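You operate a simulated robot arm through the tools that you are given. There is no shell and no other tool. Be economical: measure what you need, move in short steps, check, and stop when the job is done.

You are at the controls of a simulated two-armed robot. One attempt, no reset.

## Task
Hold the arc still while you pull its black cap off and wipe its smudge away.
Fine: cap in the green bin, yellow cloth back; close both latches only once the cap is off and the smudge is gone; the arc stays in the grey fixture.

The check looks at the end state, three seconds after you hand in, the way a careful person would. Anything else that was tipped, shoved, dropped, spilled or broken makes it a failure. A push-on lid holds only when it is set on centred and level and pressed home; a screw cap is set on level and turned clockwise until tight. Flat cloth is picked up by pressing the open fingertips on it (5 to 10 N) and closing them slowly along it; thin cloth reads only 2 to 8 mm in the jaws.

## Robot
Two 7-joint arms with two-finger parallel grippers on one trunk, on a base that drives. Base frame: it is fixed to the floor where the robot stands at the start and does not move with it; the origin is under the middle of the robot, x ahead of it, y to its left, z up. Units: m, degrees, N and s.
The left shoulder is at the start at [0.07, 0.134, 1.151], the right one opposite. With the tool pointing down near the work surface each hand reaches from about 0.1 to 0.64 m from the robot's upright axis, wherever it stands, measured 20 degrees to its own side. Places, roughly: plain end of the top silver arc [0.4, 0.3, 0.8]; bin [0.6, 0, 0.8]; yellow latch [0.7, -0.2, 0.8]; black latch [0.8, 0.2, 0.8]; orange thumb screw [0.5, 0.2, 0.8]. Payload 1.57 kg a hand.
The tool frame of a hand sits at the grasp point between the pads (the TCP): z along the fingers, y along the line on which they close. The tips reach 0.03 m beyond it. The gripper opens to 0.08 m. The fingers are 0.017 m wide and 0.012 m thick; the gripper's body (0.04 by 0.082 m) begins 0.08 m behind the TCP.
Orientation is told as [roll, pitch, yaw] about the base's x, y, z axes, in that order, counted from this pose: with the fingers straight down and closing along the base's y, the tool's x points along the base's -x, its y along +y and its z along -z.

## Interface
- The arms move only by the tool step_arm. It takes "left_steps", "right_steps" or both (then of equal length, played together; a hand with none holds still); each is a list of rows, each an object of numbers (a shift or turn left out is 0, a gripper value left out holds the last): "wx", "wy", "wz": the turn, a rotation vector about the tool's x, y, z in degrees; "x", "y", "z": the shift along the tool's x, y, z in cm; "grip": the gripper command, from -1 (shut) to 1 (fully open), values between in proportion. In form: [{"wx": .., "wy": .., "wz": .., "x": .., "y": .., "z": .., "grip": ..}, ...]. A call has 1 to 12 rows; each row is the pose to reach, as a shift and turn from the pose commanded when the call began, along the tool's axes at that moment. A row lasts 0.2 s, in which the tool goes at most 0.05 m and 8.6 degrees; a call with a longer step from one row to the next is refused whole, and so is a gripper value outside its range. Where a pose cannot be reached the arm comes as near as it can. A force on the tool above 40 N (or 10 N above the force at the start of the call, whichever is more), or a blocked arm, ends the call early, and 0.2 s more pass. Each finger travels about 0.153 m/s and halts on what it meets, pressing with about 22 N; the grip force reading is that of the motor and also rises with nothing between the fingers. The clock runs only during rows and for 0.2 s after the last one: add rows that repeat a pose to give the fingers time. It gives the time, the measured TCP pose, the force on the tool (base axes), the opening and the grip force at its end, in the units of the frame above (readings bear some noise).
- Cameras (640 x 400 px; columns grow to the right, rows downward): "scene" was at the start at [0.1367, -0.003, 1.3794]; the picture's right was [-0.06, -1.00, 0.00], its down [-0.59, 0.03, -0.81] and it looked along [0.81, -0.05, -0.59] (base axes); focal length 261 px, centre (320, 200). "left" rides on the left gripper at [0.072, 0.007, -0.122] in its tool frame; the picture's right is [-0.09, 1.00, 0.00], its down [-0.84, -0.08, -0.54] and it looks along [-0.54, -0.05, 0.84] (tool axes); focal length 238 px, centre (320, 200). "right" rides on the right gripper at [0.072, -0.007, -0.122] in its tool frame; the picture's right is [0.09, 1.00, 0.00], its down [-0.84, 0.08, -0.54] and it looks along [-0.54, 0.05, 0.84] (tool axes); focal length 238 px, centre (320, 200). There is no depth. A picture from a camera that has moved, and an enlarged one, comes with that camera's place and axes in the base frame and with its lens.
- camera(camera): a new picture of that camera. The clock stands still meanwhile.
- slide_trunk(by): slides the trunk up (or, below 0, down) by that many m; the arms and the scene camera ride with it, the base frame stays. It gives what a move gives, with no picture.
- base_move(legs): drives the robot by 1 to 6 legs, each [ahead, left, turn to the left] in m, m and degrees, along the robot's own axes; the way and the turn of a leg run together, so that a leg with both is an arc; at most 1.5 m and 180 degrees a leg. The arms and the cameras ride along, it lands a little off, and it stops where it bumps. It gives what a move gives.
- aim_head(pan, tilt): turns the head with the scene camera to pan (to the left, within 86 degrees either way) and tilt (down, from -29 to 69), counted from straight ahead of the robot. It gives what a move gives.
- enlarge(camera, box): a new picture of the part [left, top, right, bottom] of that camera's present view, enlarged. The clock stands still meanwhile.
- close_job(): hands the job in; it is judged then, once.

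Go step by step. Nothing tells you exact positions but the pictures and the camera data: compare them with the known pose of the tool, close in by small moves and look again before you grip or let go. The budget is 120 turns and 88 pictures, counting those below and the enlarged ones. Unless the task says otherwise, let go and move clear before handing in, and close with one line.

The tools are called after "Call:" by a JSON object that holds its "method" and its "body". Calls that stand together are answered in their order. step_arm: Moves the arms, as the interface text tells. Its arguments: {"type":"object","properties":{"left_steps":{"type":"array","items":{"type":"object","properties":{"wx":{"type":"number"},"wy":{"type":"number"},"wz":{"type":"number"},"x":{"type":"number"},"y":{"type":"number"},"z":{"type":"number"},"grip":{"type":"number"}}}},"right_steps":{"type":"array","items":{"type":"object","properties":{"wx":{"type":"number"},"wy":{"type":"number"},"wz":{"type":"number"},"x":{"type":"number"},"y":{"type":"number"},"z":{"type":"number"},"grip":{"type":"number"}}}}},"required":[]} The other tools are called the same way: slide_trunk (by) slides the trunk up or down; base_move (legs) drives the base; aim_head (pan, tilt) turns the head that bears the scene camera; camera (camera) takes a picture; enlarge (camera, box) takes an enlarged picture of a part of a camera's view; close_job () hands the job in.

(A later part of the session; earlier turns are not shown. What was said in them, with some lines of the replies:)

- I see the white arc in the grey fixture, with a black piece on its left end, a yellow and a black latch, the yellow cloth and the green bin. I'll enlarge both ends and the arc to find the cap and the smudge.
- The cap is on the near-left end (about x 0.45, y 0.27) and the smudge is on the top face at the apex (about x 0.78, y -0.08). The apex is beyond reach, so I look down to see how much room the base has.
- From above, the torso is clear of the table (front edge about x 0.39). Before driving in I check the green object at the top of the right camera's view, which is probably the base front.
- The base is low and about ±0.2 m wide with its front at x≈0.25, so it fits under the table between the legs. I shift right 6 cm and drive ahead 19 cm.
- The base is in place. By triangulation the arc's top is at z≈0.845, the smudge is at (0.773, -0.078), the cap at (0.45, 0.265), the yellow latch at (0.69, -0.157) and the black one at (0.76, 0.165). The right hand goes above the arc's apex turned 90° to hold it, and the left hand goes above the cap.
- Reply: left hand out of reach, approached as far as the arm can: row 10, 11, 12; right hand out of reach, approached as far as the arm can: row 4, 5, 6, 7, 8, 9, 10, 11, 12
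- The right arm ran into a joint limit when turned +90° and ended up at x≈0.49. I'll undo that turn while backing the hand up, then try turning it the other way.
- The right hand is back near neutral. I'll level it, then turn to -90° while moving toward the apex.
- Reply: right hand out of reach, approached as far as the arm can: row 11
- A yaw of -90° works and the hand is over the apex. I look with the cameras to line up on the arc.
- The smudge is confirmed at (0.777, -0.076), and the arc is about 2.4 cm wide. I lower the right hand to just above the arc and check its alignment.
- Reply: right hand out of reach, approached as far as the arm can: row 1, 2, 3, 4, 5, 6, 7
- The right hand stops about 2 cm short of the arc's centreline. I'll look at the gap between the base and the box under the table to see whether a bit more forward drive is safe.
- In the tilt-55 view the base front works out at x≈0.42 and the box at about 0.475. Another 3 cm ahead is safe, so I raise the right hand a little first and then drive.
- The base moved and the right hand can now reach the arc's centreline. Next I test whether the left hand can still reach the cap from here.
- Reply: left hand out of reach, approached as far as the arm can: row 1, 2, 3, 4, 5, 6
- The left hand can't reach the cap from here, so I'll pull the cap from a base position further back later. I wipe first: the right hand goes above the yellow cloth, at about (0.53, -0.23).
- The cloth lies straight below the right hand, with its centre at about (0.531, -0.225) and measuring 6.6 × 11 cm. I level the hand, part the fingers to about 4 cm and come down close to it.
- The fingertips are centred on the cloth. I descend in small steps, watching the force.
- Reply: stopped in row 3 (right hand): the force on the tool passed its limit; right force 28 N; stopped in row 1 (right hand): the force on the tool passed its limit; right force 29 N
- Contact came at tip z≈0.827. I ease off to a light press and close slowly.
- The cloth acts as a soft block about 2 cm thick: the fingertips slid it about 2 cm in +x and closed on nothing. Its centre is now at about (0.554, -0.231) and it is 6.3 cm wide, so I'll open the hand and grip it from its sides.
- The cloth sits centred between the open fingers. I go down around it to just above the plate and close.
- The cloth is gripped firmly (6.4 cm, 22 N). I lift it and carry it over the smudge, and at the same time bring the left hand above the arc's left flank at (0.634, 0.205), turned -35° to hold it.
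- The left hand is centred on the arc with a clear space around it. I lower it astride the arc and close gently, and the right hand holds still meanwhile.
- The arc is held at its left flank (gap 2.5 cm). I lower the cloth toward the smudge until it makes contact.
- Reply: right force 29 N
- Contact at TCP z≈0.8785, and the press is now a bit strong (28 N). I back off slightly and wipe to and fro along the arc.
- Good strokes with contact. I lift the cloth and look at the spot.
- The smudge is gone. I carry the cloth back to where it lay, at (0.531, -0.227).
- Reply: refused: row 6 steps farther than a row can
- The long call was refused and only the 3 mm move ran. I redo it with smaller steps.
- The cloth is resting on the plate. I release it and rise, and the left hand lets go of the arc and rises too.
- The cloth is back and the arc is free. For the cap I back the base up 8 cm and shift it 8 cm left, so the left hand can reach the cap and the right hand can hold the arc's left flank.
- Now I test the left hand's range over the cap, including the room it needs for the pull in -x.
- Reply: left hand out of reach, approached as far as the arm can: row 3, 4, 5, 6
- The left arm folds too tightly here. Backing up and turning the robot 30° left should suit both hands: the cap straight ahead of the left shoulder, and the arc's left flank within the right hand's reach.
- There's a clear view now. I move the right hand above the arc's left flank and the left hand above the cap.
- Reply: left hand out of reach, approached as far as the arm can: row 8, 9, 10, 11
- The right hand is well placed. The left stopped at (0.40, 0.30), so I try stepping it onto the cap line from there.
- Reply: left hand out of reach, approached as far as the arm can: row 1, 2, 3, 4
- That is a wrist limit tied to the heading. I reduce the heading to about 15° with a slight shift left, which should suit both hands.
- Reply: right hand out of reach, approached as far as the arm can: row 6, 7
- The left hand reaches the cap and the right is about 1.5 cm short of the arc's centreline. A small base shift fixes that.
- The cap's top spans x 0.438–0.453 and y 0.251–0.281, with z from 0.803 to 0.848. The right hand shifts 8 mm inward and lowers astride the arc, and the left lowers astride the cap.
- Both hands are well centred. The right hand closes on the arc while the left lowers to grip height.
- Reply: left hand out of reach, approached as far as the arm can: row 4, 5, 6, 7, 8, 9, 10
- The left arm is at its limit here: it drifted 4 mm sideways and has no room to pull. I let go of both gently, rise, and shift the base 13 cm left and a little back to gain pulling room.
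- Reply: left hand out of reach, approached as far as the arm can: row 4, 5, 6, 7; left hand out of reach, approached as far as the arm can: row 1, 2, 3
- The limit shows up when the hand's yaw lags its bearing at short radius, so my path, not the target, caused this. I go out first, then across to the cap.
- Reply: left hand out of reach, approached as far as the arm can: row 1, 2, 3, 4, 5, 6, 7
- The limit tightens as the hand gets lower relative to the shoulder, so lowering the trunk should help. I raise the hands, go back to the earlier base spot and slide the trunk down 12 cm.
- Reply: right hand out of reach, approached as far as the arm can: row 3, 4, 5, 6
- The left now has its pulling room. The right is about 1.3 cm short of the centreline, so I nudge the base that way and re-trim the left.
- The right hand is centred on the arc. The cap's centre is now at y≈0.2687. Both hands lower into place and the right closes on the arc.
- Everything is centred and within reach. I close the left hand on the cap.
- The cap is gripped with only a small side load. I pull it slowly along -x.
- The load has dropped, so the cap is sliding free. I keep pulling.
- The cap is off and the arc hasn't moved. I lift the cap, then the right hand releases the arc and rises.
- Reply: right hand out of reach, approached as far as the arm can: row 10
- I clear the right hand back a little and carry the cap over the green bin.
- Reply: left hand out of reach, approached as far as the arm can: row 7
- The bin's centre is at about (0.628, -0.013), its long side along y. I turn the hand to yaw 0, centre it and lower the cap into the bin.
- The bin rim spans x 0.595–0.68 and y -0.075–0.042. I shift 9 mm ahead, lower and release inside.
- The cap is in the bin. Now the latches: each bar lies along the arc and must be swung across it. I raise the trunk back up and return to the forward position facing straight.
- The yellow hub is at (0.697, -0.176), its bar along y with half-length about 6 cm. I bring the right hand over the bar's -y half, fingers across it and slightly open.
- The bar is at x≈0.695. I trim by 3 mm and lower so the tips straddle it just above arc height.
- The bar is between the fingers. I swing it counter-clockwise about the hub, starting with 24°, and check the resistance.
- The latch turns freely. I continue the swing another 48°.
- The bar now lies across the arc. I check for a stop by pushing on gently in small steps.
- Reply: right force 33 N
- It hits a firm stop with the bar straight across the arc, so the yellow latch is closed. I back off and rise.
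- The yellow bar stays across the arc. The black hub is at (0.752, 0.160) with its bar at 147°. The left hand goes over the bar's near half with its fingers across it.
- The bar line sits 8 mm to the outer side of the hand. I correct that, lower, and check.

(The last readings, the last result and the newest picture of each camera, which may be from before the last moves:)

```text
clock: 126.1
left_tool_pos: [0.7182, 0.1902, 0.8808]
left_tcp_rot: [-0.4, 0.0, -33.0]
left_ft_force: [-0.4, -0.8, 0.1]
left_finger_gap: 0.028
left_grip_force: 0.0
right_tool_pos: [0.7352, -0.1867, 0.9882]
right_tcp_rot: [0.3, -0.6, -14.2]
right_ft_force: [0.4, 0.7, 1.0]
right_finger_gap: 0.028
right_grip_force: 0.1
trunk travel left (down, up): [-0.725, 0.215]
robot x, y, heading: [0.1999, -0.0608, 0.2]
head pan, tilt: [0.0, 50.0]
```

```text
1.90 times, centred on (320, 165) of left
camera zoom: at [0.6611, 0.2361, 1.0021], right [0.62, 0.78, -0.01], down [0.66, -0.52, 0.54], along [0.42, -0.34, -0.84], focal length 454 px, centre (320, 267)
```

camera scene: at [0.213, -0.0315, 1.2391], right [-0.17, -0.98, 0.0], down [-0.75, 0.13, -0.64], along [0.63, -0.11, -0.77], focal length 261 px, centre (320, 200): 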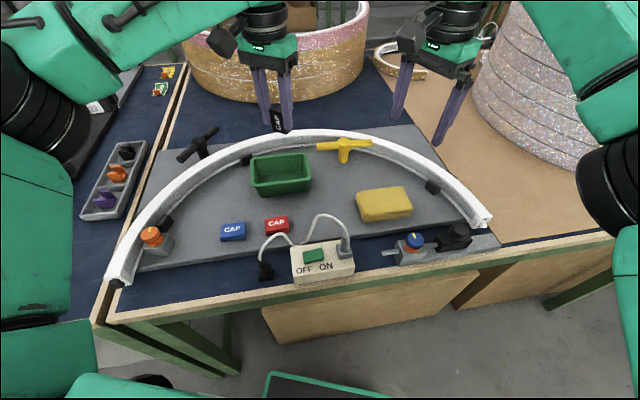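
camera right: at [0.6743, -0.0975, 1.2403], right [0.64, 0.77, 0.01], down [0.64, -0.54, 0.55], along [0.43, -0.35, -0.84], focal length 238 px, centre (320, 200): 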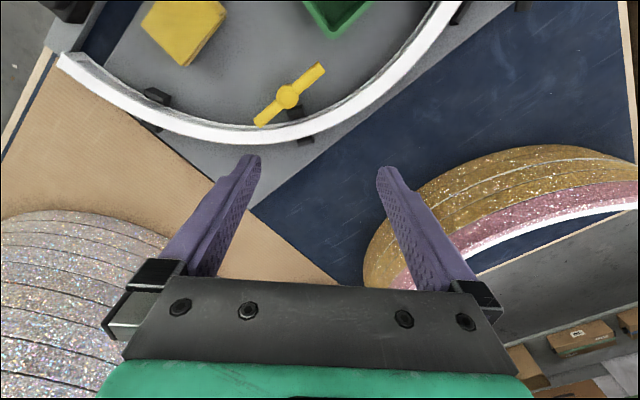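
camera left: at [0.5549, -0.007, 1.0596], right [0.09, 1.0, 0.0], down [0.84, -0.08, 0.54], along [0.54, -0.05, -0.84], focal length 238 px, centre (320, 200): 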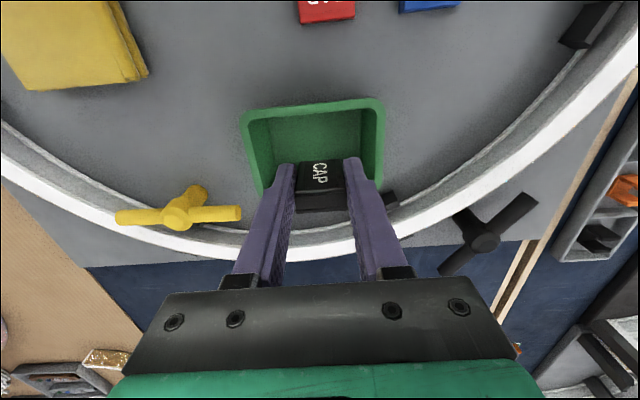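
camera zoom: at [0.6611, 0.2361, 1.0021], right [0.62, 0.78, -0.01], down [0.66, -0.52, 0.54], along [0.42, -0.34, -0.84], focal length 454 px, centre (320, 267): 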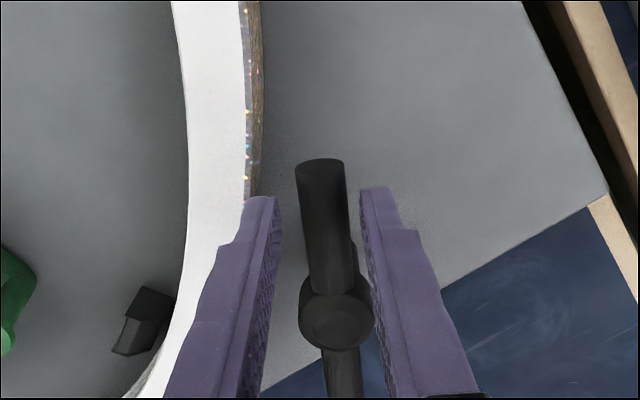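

The bar is centred between the fingers. I swing it counter-clockwise 24° first and check.

Call:
{"method": "step_arm", "body": {"left_steps": [{"x": -0.04, "y": -0.53, "wz": -8, "z": -0.15}, {"x": -0.15, "y": -1.05, "wz": -16, "z": -0.15}, {"x": -0.33, "y": -1.55, "wz": -24, "z": -0.15}, {"x": -0.33, "y": -1.55, "wz": -24, "z": -0.15}]}}

Call:
{"method": "enlarge", "body": {"camera": "left", "box": [180, 60, 460, 270]}}

```text
clock: 127.1
left_tool_pos: [0.7117, 0.1756, 0.8812]
left_tcp_rot: [-0.3, 0.2, -9.0]
left_ft_force: [-0.3, 0.5, 0.0]
left_finger_gap: 0.0279
left_grip_force: 0.1
right_tool_pos: [0.7339, -0.1859, 0.9879]
right_tcp_rot: [0.4, -0.6, -14.2]
right_ft_force: [-0.1, 0.6, 0.3]
right_finger_gap: 0.0282
right_grip_force: 0.2
trunk travel left (down, up): [-0.725, 0.215]
robot x, y, heading: [0.1992, -0.0654, -0.1]
head pan, tilt: [0.0, 50.0]
```

```text
1.90 times, centred on (320, 165) of left
camera zoom: at [0.6421, 0.1942, 1.0041], right [0.25, 0.97, -0.01], down [0.82, -0.2, 0.54], along [0.52, -0.14, -0.84], focal length 454 px, centre (320, 267)
```

zoom: 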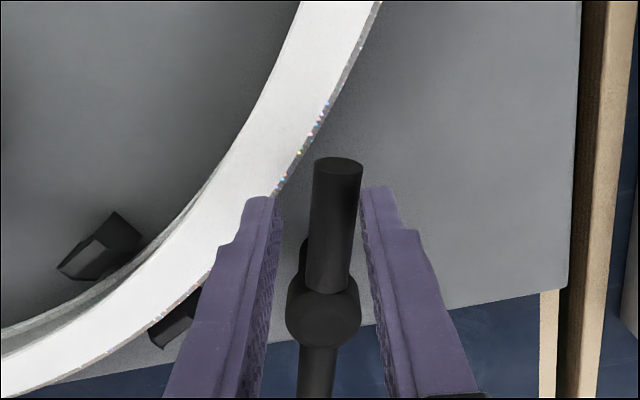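

It turns freely. I continue to about 72° and then press on to feel for the stop.

Call:
{"method": "step_arm", "body": {"left_steps": [{"x": -0.04, "y": -0.53, "wz": -8}, {"x": -0.15, "y": -1.05, "wz": -16}, {"x": -0.33, "y": -1.55, "wz": -24}, {"x": -0.58, "y": -2.01, "wz": -32}, {"x": -0.89, "y": -2.44, "wz": -40}, {"x": -1.26, "y": -2.82, "wz": -48}]}}

Call:
{"method": "step_arm", "body": {"left_steps": [{"x": -0.04, "y": -0.53, "wz": -8}, {"x": -0.04, "y": -0.53, "wz": -8}]}}

Call:
{"method": "enlarge", "body": {"camera": "left", "box": [180, 60, 460, 270]}}

```text
clock: 128.5
left_tool_pos: [0.7191, 0.1454, 0.8811]
left_tcp_rot: [-0.2, 0.3, 39.2]
left_ft_force: [-0.7, 0.2, 1.8]
left_finger_gap: 0.0283
left_grip_force: 0.0
right_tool_pos: [0.7341, -0.1865, 0.9891]
right_tcp_rot: [0.3, -0.8, -14.1]
right_ft_force: [0.1, -0.6, 0.4]
right_finger_gap: 0.0281
right_grip_force: 0.1
trunk travel left (down, up): [-0.725, 0.215]
robot x, y, heading: [0.2026, -0.0625, 0.1]
head pan, tilt: [0.0, 50.0]
```

```text
clock: 129.1
left_tool_pos: [0.7227, 0.1428, 0.8816]
left_tcp_rot: [-0.2, 0.3, 46.9]
left_ft_force: [-0.3, -0.7, -0.3]
left_finger_gap: 0.028
left_grip_force: 0.1
right_tool_pos: [0.7338, -0.1864, 0.9887]
right_tcp_rot: [0.4, -0.6, -14.2]
right_ft_force: [0.0, -0.6, -0.1]
right_finger_gap: 0.0279
right_grip_force: 0.1
trunk travel left (down, up): [-0.725, 0.215]
robot x, y, heading: [0.1974, -0.0646, 0.0]
head pan, tilt: [0.0, 50.0]
```

```text
1.90 times, centred on (320, 165) of left
camera zoom: at [0.6686, 0.0952, 1.0048], right [-0.67, 0.75, 0.0], down [0.63, 0.56, 0.54], along [0.4, 0.36, -0.84], focal length 454 px, centre (320, 267)
```

zoom: 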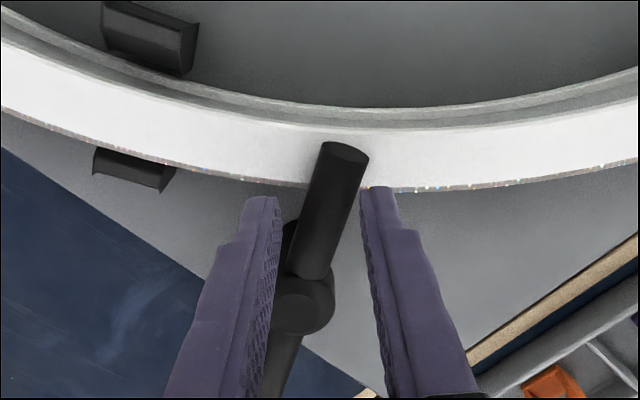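

The bar is at about 207° and square across the arc is about 216°. I keep pushing tangentially in small steps until the stop.

Call:
{"method": "step_arm", "body": {"left_steps": [{"x": 0.07, "y": -0.24}, {"x": 0.14, "y": -0.48}, {"x": 0.2, "y": -0.7}]}}

Call:
{"method": "step_arm", "body": {"left_steps": [{"x": 0.07, "y": -0.24}, {"x": 0.14, "y": -0.48}]}}

Call:
{"method": "enlarge", "body": {"camera": "left", "box": [180, 60, 460, 270]}}

```text
clock: 129.9
left_tool_pos: [0.7227, 0.141, 0.8832]
left_tcp_rot: [-0.1, 0.3, 46.8]
left_ft_force: [-0.2, -0.1, 0.1]
left_finger_gap: 0.028
left_grip_force: 0.0
left hand out of reach, approached as far as the arm can: row 2, 3
right_tool_pos: [0.7347, -0.187, 0.9899]
right_tcp_rot: [0.2, -0.6, -14.3]
right_ft_force: [0.0, -0.2, -0.1]
right_finger_gap: 0.0278
right_grip_force: 0.1
trunk travel left (down, up): [-0.725, 0.215]
robot x, y, heading: [0.2019, -0.0629, -0.2]
head pan, tilt: [0.0, 50.0]
```

```text
clock: 130.5
left_tool_pos: [0.7212, 0.1395, 0.8854]
left_tcp_rot: [0.0, 0.3, 47.0]
left_ft_force: [0.0, -1.0, 0.8]
left_finger_gap: 0.0281
left_grip_force: 0.0
left hand out of reach, approached as far as the arm can: row 2
right_tool_pos: [0.7335, -0.1867, 0.9885]
right_tcp_rot: [0.3, -0.6, -14.2]
right_ft_force: [0.5, -0.4, 0.1]
right_finger_gap: 0.0282
right_grip_force: 0.0
trunk travel left (down, up): [-0.725, 0.215]
robot x, y, heading: [0.1986, -0.0617, 0.1]
head pan, tilt: [0.0, 50.0]
```

```text
1.90 times, centred on (320, 165) of left
camera zoom: at [0.6682, 0.0925, 1.0068], right [-0.66, 0.75, 0.0], down [0.63, 0.56, 0.54], along [0.4, 0.36, -0.84], focal length 454 px, centre (320, 267)
```

zoom: 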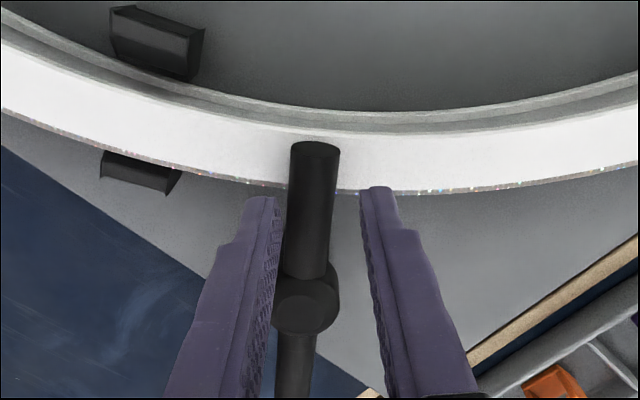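

The bar has moved to about 218°, straight across the arc, apparently at its detent. I lift the hand clear and look at both latches.

Call:
{"method": "step_arm", "body": {"left_steps": [{"z": -2}, {"z": -5}, {"z": -9}, {"x": 3, "y": 3, "z": -12}, {"x": 5, "y": 5, "z": -12}]}}

Call:
{"method": "enlarge", "body": {"camera": "left", "box": [60, 0, 580, 330]}}

```text
refused: row 4 steps farther than a row can; nothing moved
```

```text
1.21 times, centred on (320, 165) of left
camera zoom: at [0.6682, 0.0925, 1.0068], right [-0.66, 0.75, 0.0], down [0.63, 0.56, 0.54], along [0.4, 0.36, -0.84], focal length 289 px, centre (320, 242)
```

zoom: 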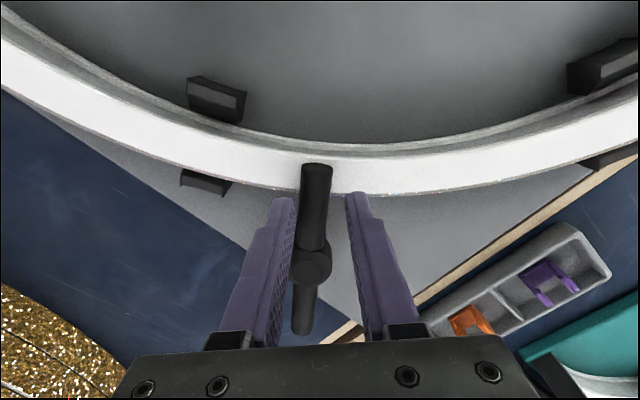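

The call was refused because a step was too long, but the view shows the bar square across the arc. I'll lift straight up, close the fingers and give the bar a gentle nudge from behind to confirm it is at its stop.

Call:
{"method": "step_arm", "body": {"left_steps": [{"z": -2}, {"z": -4.5}, {"z": -7}, {"z": -7, "x": 0.3, "y": 0.8, "wz": 8}, {"z": -7, "x": 0.6, "y": 1.6, "wz": 16, "grip": -1}, {"z": -7, "x": 0.87, "y": 2.47, "wz": 24, "grip": -1}, {"z": -7, "x": 0.87, "y": 2.47, "wz": 32, "grip": -1}, {"z": -7, "x": 0.87, "y": 2.47, "wz": 32, "grip": -1}]}}

Call:
{"method": "enlarge", "body": {"camera": "left", "box": [60, 0, 580, 330]}}

```text
clock: 132.3
left_tool_pos: [0.6988, 0.1492, 0.9549]
left_tcp_rot: [-0.2, 0.3, 14.8]
left_ft_force: [0.3, 0.6, -0.3]
left_finger_gap: 0.0
left_grip_force: 21.0
right_tool_pos: [0.7333, -0.1863, 0.9897]
right_tcp_rot: [0.3, -0.6, -14.1]
right_ft_force: [0.2, -0.1, -0.5]
right_finger_gap: 0.0281
right_grip_force: 0.1
trunk travel left (down, up): [-0.725, 0.215]
robot x, y, heading: [0.2026, -0.065, 0.1]
head pan, tilt: [0.0, 50.0]
```

```text
1.21 times, centred on (320, 165) of left
camera zoom: at [0.6273, 0.1395, 1.0768], right [-0.17, 0.99, 0.0], down [0.83, 0.14, 0.54], along [0.53, 0.09, -0.84], focal length 289 px, centre (320, 242)
```

zoom: 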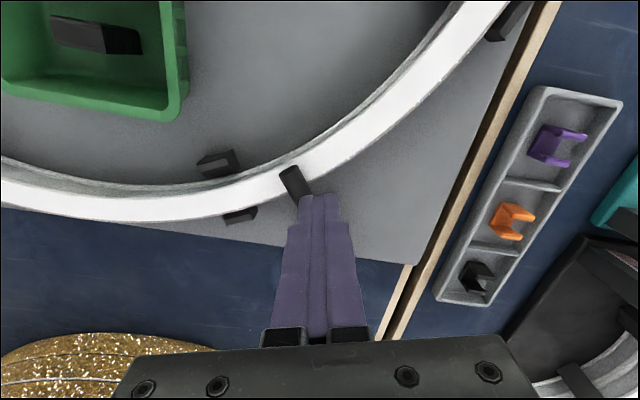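

Call:
{"method": "step_arm", "body": {"left_steps": [{"x": -0.5, "y": 1.42}, {"x": -0.5, "y": 1.42, "z": 2.5}, {"x": -0.5, "y": 1.42, "z": 5}, {"x": -0.5, "y": 1.42, "z": 6.9}]}}

Call:
{"method": "step_arm", "body": {"left_steps": [{"x": -0.12, "y": -0.4}, {"x": -0.23, "y": -0.75}, {"x": -0.3, "y": -1.0}]}}

Call:
{"method": "step_arm", "body": {"left_steps": [{"x": -0.06, "y": -0.2}, {"x": -0.12, "y": -0.4}]}}

```text
clock: 133.3
left_tool_pos: [0.6986, 0.1657, 0.8857]
left_tcp_rot: [-0.3, 0.2, 14.9]
left_ft_force: [-0.8, 0.1, 0.4]
left_finger_gap: 0.0
left_grip_force: 21.3
right_tool_pos: [0.7344, -0.188, 0.9891]
right_tcp_rot: [0.3, -0.6, -14.2]
right_ft_force: [0.5, -0.3, 0.1]
right_finger_gap: 0.028
right_grip_force: 0.1
trunk travel left (down, up): [-0.725, 0.215]
robot x, y, heading: [0.205, -0.0638, -0.1]
head pan, tilt: [0.0, 50.0]
```

```text
clock: 134.1
left_tool_pos: [0.7041, 0.1559, 0.8855]
left_tcp_rot: [-0.3, 0.2, 14.9]
left_ft_force: [0.9, 0.6, -1.0]
left_finger_gap: 0.0003
left_grip_force: 21.5
right_tool_pos: [0.7329, -0.1863, 0.9883]
right_tcp_rot: [0.3, -0.7, -14.2]
right_ft_force: [-0.1, -0.7, 0.2]
right_finger_gap: 0.0278
right_grip_force: 0.1
trunk travel left (down, up): [-0.725, 0.215]
robot x, y, heading: [0.1969, -0.065, 0.2]
head pan, tilt: [0.0, 50.0]
```

```text
clock: 134.7
left_tool_pos: [0.707, 0.1529, 0.8847]
left_tcp_rot: [-0.2, 0.3, 14.8]
left_ft_force: [-0.1, 0.4, 0.0]
left_finger_gap: 0.0
left_grip_force: 21.3
right_tool_pos: [0.7339, -0.187, 0.9891]
right_tcp_rot: [0.3, -0.6, -14.2]
right_ft_force: [-0.2, -0.2, 0.6]
right_finger_gap: 0.028
right_grip_force: 0.0
trunk travel left (down, up): [-0.725, 0.215]
robot x, y, heading: [0.2006, -0.0646, 0.1]
head pan, tilt: [0.0, 50.0]
```

Call:
{"method": "step_arm", "body": {"left_steps": [{"x": -0.06, "y": -0.2}, {"x": -0.12, "y": -0.4}]}}

Call:
{"method": "step_arm", "body": {"left_steps": [{"x": -0.06, "y": -0.2}, {"x": -0.12, "y": -0.4}]}}

Call:
{"method": "enlarge", "body": {"camera": "left", "box": [180, 60, 460, 270]}}

```text
clock: 135.3
left_tool_pos: [0.7079, 0.1492, 0.8848]
left_tcp_rot: [-0.2, 0.3, 14.9]
left_ft_force: [0.6, 0.1, -0.1]
left_finger_gap: 0.0
left_grip_force: 21.6
right_tool_pos: [0.7333, -0.1867, 0.9898]
right_tcp_rot: [0.3, -0.6, -14.2]
right_ft_force: [0.0, -0.4, -0.3]
right_finger_gap: 0.0281
right_grip_force: 0.0
trunk travel left (down, up): [-0.725, 0.215]
robot x, y, heading: [0.1988, -0.0637, 0.0]
head pan, tilt: [0.0, 50.0]
```

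```text
clock: 135.9
left_tool_pos: [0.7119, 0.1459, 0.8848]
left_tcp_rot: [-0.2, 0.4, 15.0]
left_ft_force: [0.4, 0.3, -0.3]
left_finger_gap: 0.0
left_grip_force: 21.0
right_tool_pos: [0.7341, -0.1871, 0.9882]
right_tcp_rot: [0.3, -0.6, -14.3]
right_ft_force: [-0.2, -0.3, 0.3]
right_finger_gap: 0.0279
right_grip_force: 0.1
trunk travel left (down, up): [-0.725, 0.215]
robot x, y, heading: [0.1995, -0.0689, 0.2]
head pan, tilt: [0.0, 50.0]
```

```text
1.90 times, centred on (320, 165) of left
camera zoom: at [0.6406, 0.1343, 1.0077], right [-0.17, 0.99, 0.0], down [0.83, 0.14, 0.54], along [0.53, 0.09, -0.84], focal length 454 px, centre (320, 267)
```

zoom: 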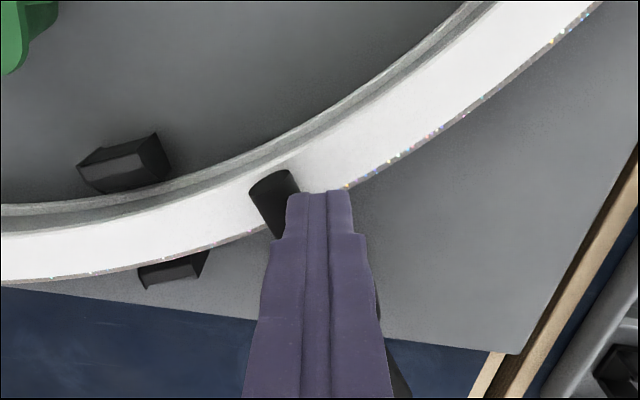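

There was no force and the bar hasn't moved, so my tips (z 0.855) are gliding above it. I back off, lower by 6 mm and push again.

Call:
{"method": "step_arm", "body": {"left_steps": [{"x": 0.3, "y": 1}, {"x": 0.6, "y": 2}, {"x": 0.6, "y": 2, "z": 0.3}, {"x": 0.6, "y": 2, "z": 0.6}]}}

Call:
{"method": "step_arm", "body": {"left_steps": [{"x": -0.12, "y": -0.4}, {"x": -0.23, "y": -0.75}, {"x": -0.3, "y": -1.0}]}}

Call:
{"method": "step_arm", "body": {"left_steps": [{"x": -0.06, "y": -0.2}, {"x": -0.12, "y": -0.4}]}}

```text
clock: 136.9
left_tool_pos: [0.7002, 0.1634, 0.8794]
left_tcp_rot: [-0.1, 0.4, 14.9]
left_ft_force: [-0.4, -0.1, 1.0]
left_finger_gap: 0.0001
left_grip_force: 21.3
right_tool_pos: [0.733, -0.1873, 0.9878]
right_tcp_rot: [0.3, -0.5, -14.2]
right_ft_force: [0.8, -0.3, -0.7]
right_finger_gap: 0.0277
right_grip_force: 0.1
trunk travel left (down, up): [-0.725, 0.215]
robot x, y, heading: [0.198, -0.0628, -0.0]
head pan, tilt: [0.0, 50.0]
```

```text
clock: 137.7
left_tool_pos: [0.7056, 0.1545, 0.8804]
left_tcp_rot: [-0.2, 0.3, 14.9]
left_ft_force: [0.2, -0.7, -0.5]
left_finger_gap: 0.0001
left_grip_force: 21.4
right_tool_pos: [0.7331, -0.1879, 0.9889]
right_tcp_rot: [0.3, -0.6, -14.2]
right_ft_force: [0.2, 0.5, 0.5]
right_finger_gap: 0.0278
right_grip_force: 0.1
trunk travel left (down, up): [-0.725, 0.215]
robot x, y, heading: [0.199, -0.0649, -0.1]
head pan, tilt: [0.0, 50.0]
```

```text
clock: 138.3
left_tool_pos: [0.7077, 0.1503, 0.8798]
left_tcp_rot: [-0.3, 0.3, 14.9]
left_ft_force: [-0.6, 0.7, 0.3]
left_finger_gap: 0.0
left_grip_force: 21.4
right_tool_pos: [0.733, -0.187, 0.9891]
right_tcp_rot: [0.4, -0.5, -14.1]
right_ft_force: [-0.5, 0.2, -0.3]
right_finger_gap: 0.0281
right_grip_force: 0.1
trunk travel left (down, up): [-0.725, 0.215]
robot x, y, heading: [0.2005, -0.064, 0.0]
head pan, tilt: [0.0, 50.0]
```

Call:
{"method": "step_arm", "body": {"left_steps": [{"x": -0.06, "y": -0.2}, {"x": -0.12, "y": -0.4}]}}

Call:
{"method": "step_arm", "body": {"left_steps": [{"x": -0.06, "y": -0.2}, {"x": -0.12, "y": -0.4}]}}

Call:
{"method": "step_arm", "body": {"left_steps": [{"x": -0.06, "y": -0.2}, {"x": -0.12, "y": -0.4}]}}

```text
clock: 138.9
left_tool_pos: [0.7068, 0.1496, 0.8792]
left_tcp_rot: [-0.2, 0.2, 15.0]
left_ft_force: [-6.1, 8.9, 1.0]
left_finger_gap: 0.0
left_grip_force: 21.3
right_tool_pos: [0.7327, -0.1845, 0.9898]
right_tcp_rot: [0.1, -0.7, -14.1]
right_ft_force: [-1.2, -0.5, 0.2]
right_finger_gap: 0.0281
right_grip_force: 0.0
trunk travel left (down, up): [-0.725, 0.215]
robot x, y, heading: [0.1996, -0.0636, -0.1]
head pan, tilt: [0.0, 50.0]
```

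```text
clock: 139.5
left_tool_pos: [0.7084, 0.1507, 0.8786]
left_tcp_rot: [-0.2, 0.2, 15.0]
left_ft_force: [-12.5, 21.2, 3.4]
left_finger_gap: 0.0
left_grip_force: 21.2
right_tool_pos: [0.7313, -0.1816, 0.991]
right_tcp_rot: [0.1, -0.9, -14.0]
right_ft_force: [0.8, -1.1, 0.7]
right_finger_gap: 0.0278
right_grip_force: 0.1
trunk travel left (down, up): [-0.725, 0.215]
robot x, y, heading: [0.1963, -0.0611, 0.1]
head pan, tilt: [0.0, 50.0]
```

```text
clock: 140.1
left_tool_pos: [0.708, 0.1496, 0.8791]
left_tcp_rot: [0.0, 0.4, 15.2]
left_ft_force: [-17.1, 30.7, 7.0]
left_finger_gap: 0.0
left_grip_force: 20.9
right_tool_pos: [0.7288, -0.1813, 0.9918]
right_tcp_rot: [0.0, -0.9, -14.1]
right_ft_force: [-0.7, 0.6, 0.9]
right_finger_gap: 0.028
right_grip_force: 0.1
trunk travel left (down, up): [-0.725, 0.215]
robot x, y, heading: [0.2016, -0.0653, 0.2]
head pan, tilt: [0.0, 50.0]
```

A firm stop, with the reaction square to the bar, so the black latch is fully closed too. I back off, raise both hands and take a final look.

Call:
{"method": "step_arm", "body": {"left_steps": [{"x": 0.4, "y": 1.3}, {"x": 0.6, "y": 1.9}, {"x": 0.6, "y": 1.9, "z": -3}, {"x": 0.6, "y": 1.9, "z": -7}, {"x": 0.6, "y": 1.9, "z": -11}, {"x": 0.6, "y": 1.9, "z": -15}, {"x": 0.6, "y": 1.9, "z": -18}], "right_steps": [{}, {"z": -2}, {"z": -5}, {"z": -8}, {"z": -10}, {"z": -12}, {"z": -12}]}}

Call:
{"method": "base_move", "body": {"legs": [[-0.15, 0, 0]]}}

Call:
{"method": "enlarge", "body": {"camera": "scene", "box": [100, 60, 560, 350]}}

```text
clock: 141.7
left_tool_pos: [0.7034, 0.1569, 1.0593]
left_tcp_rot: [-0.1, 0.3, 14.9]
left_ft_force: [0.0, -0.4, -0.2]
left_finger_gap: 0.0
left_grip_force: 21.4
right_tool_pos: [0.7307, -0.1883, 1.109]
right_tcp_rot: [0.3, -0.6, -14.2]
right_ft_force: [0.6, -0.1, -0.7]
right_finger_gap: 0.0278
right_grip_force: 0.0
trunk travel left (down, up): [-0.725, 0.215]
robot x, y, heading: [0.1981, -0.0633, -0.1]
head pan, tilt: [0.0, 50.0]
```

```text
clock: 143.1
left_tool_pos: [0.5546, 0.1597, 1.0589]
left_tcp_rot: [-0.3, 0.5, 15.0]
left_ft_force: [0.1, 0.3, 0.1]
left_finger_gap: 0.0001
left_grip_force: 21.3
right_tool_pos: [0.5834, -0.1863, 1.1081]
right_tcp_rot: [0.2, -0.5, -14.1]
right_ft_force: [0.8, -0.3, -0.7]
right_finger_gap: 0.028
right_grip_force: 0.1
trunk travel left (down, up): [-0.725, 0.215]
robot x, y, heading: [0.0516, -0.0662, 0.1]
head pan, tilt: [0.0, 50.0]
```

```text
1.38 times, centred on (330, 205) of scene
camera zoom: at [0.1772, -0.0617, 1.3588], right [0.0, -1.0, 0.0], down [-0.77, 0.0, -0.64], along [0.64, 0.0, -0.77], focal length 360 px, centre (306, 193)
```

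zoom: 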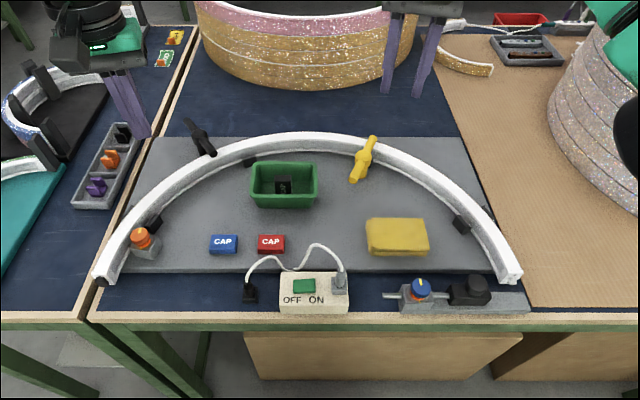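

Cap in the green bin, smudge gone, cloth back, both latches swung across the arc to their stops, arc in the grey fixture, and both hands clear. Handing in.

Call:
{"method": "close_job", "body": {}}

```text
The job is handed in.
```

The job is handed in: the black cap is in the green bin, the smudge is wiped off, the yellow cloth is back in place, and both latches were closed last with the arc still in the grey fixture.
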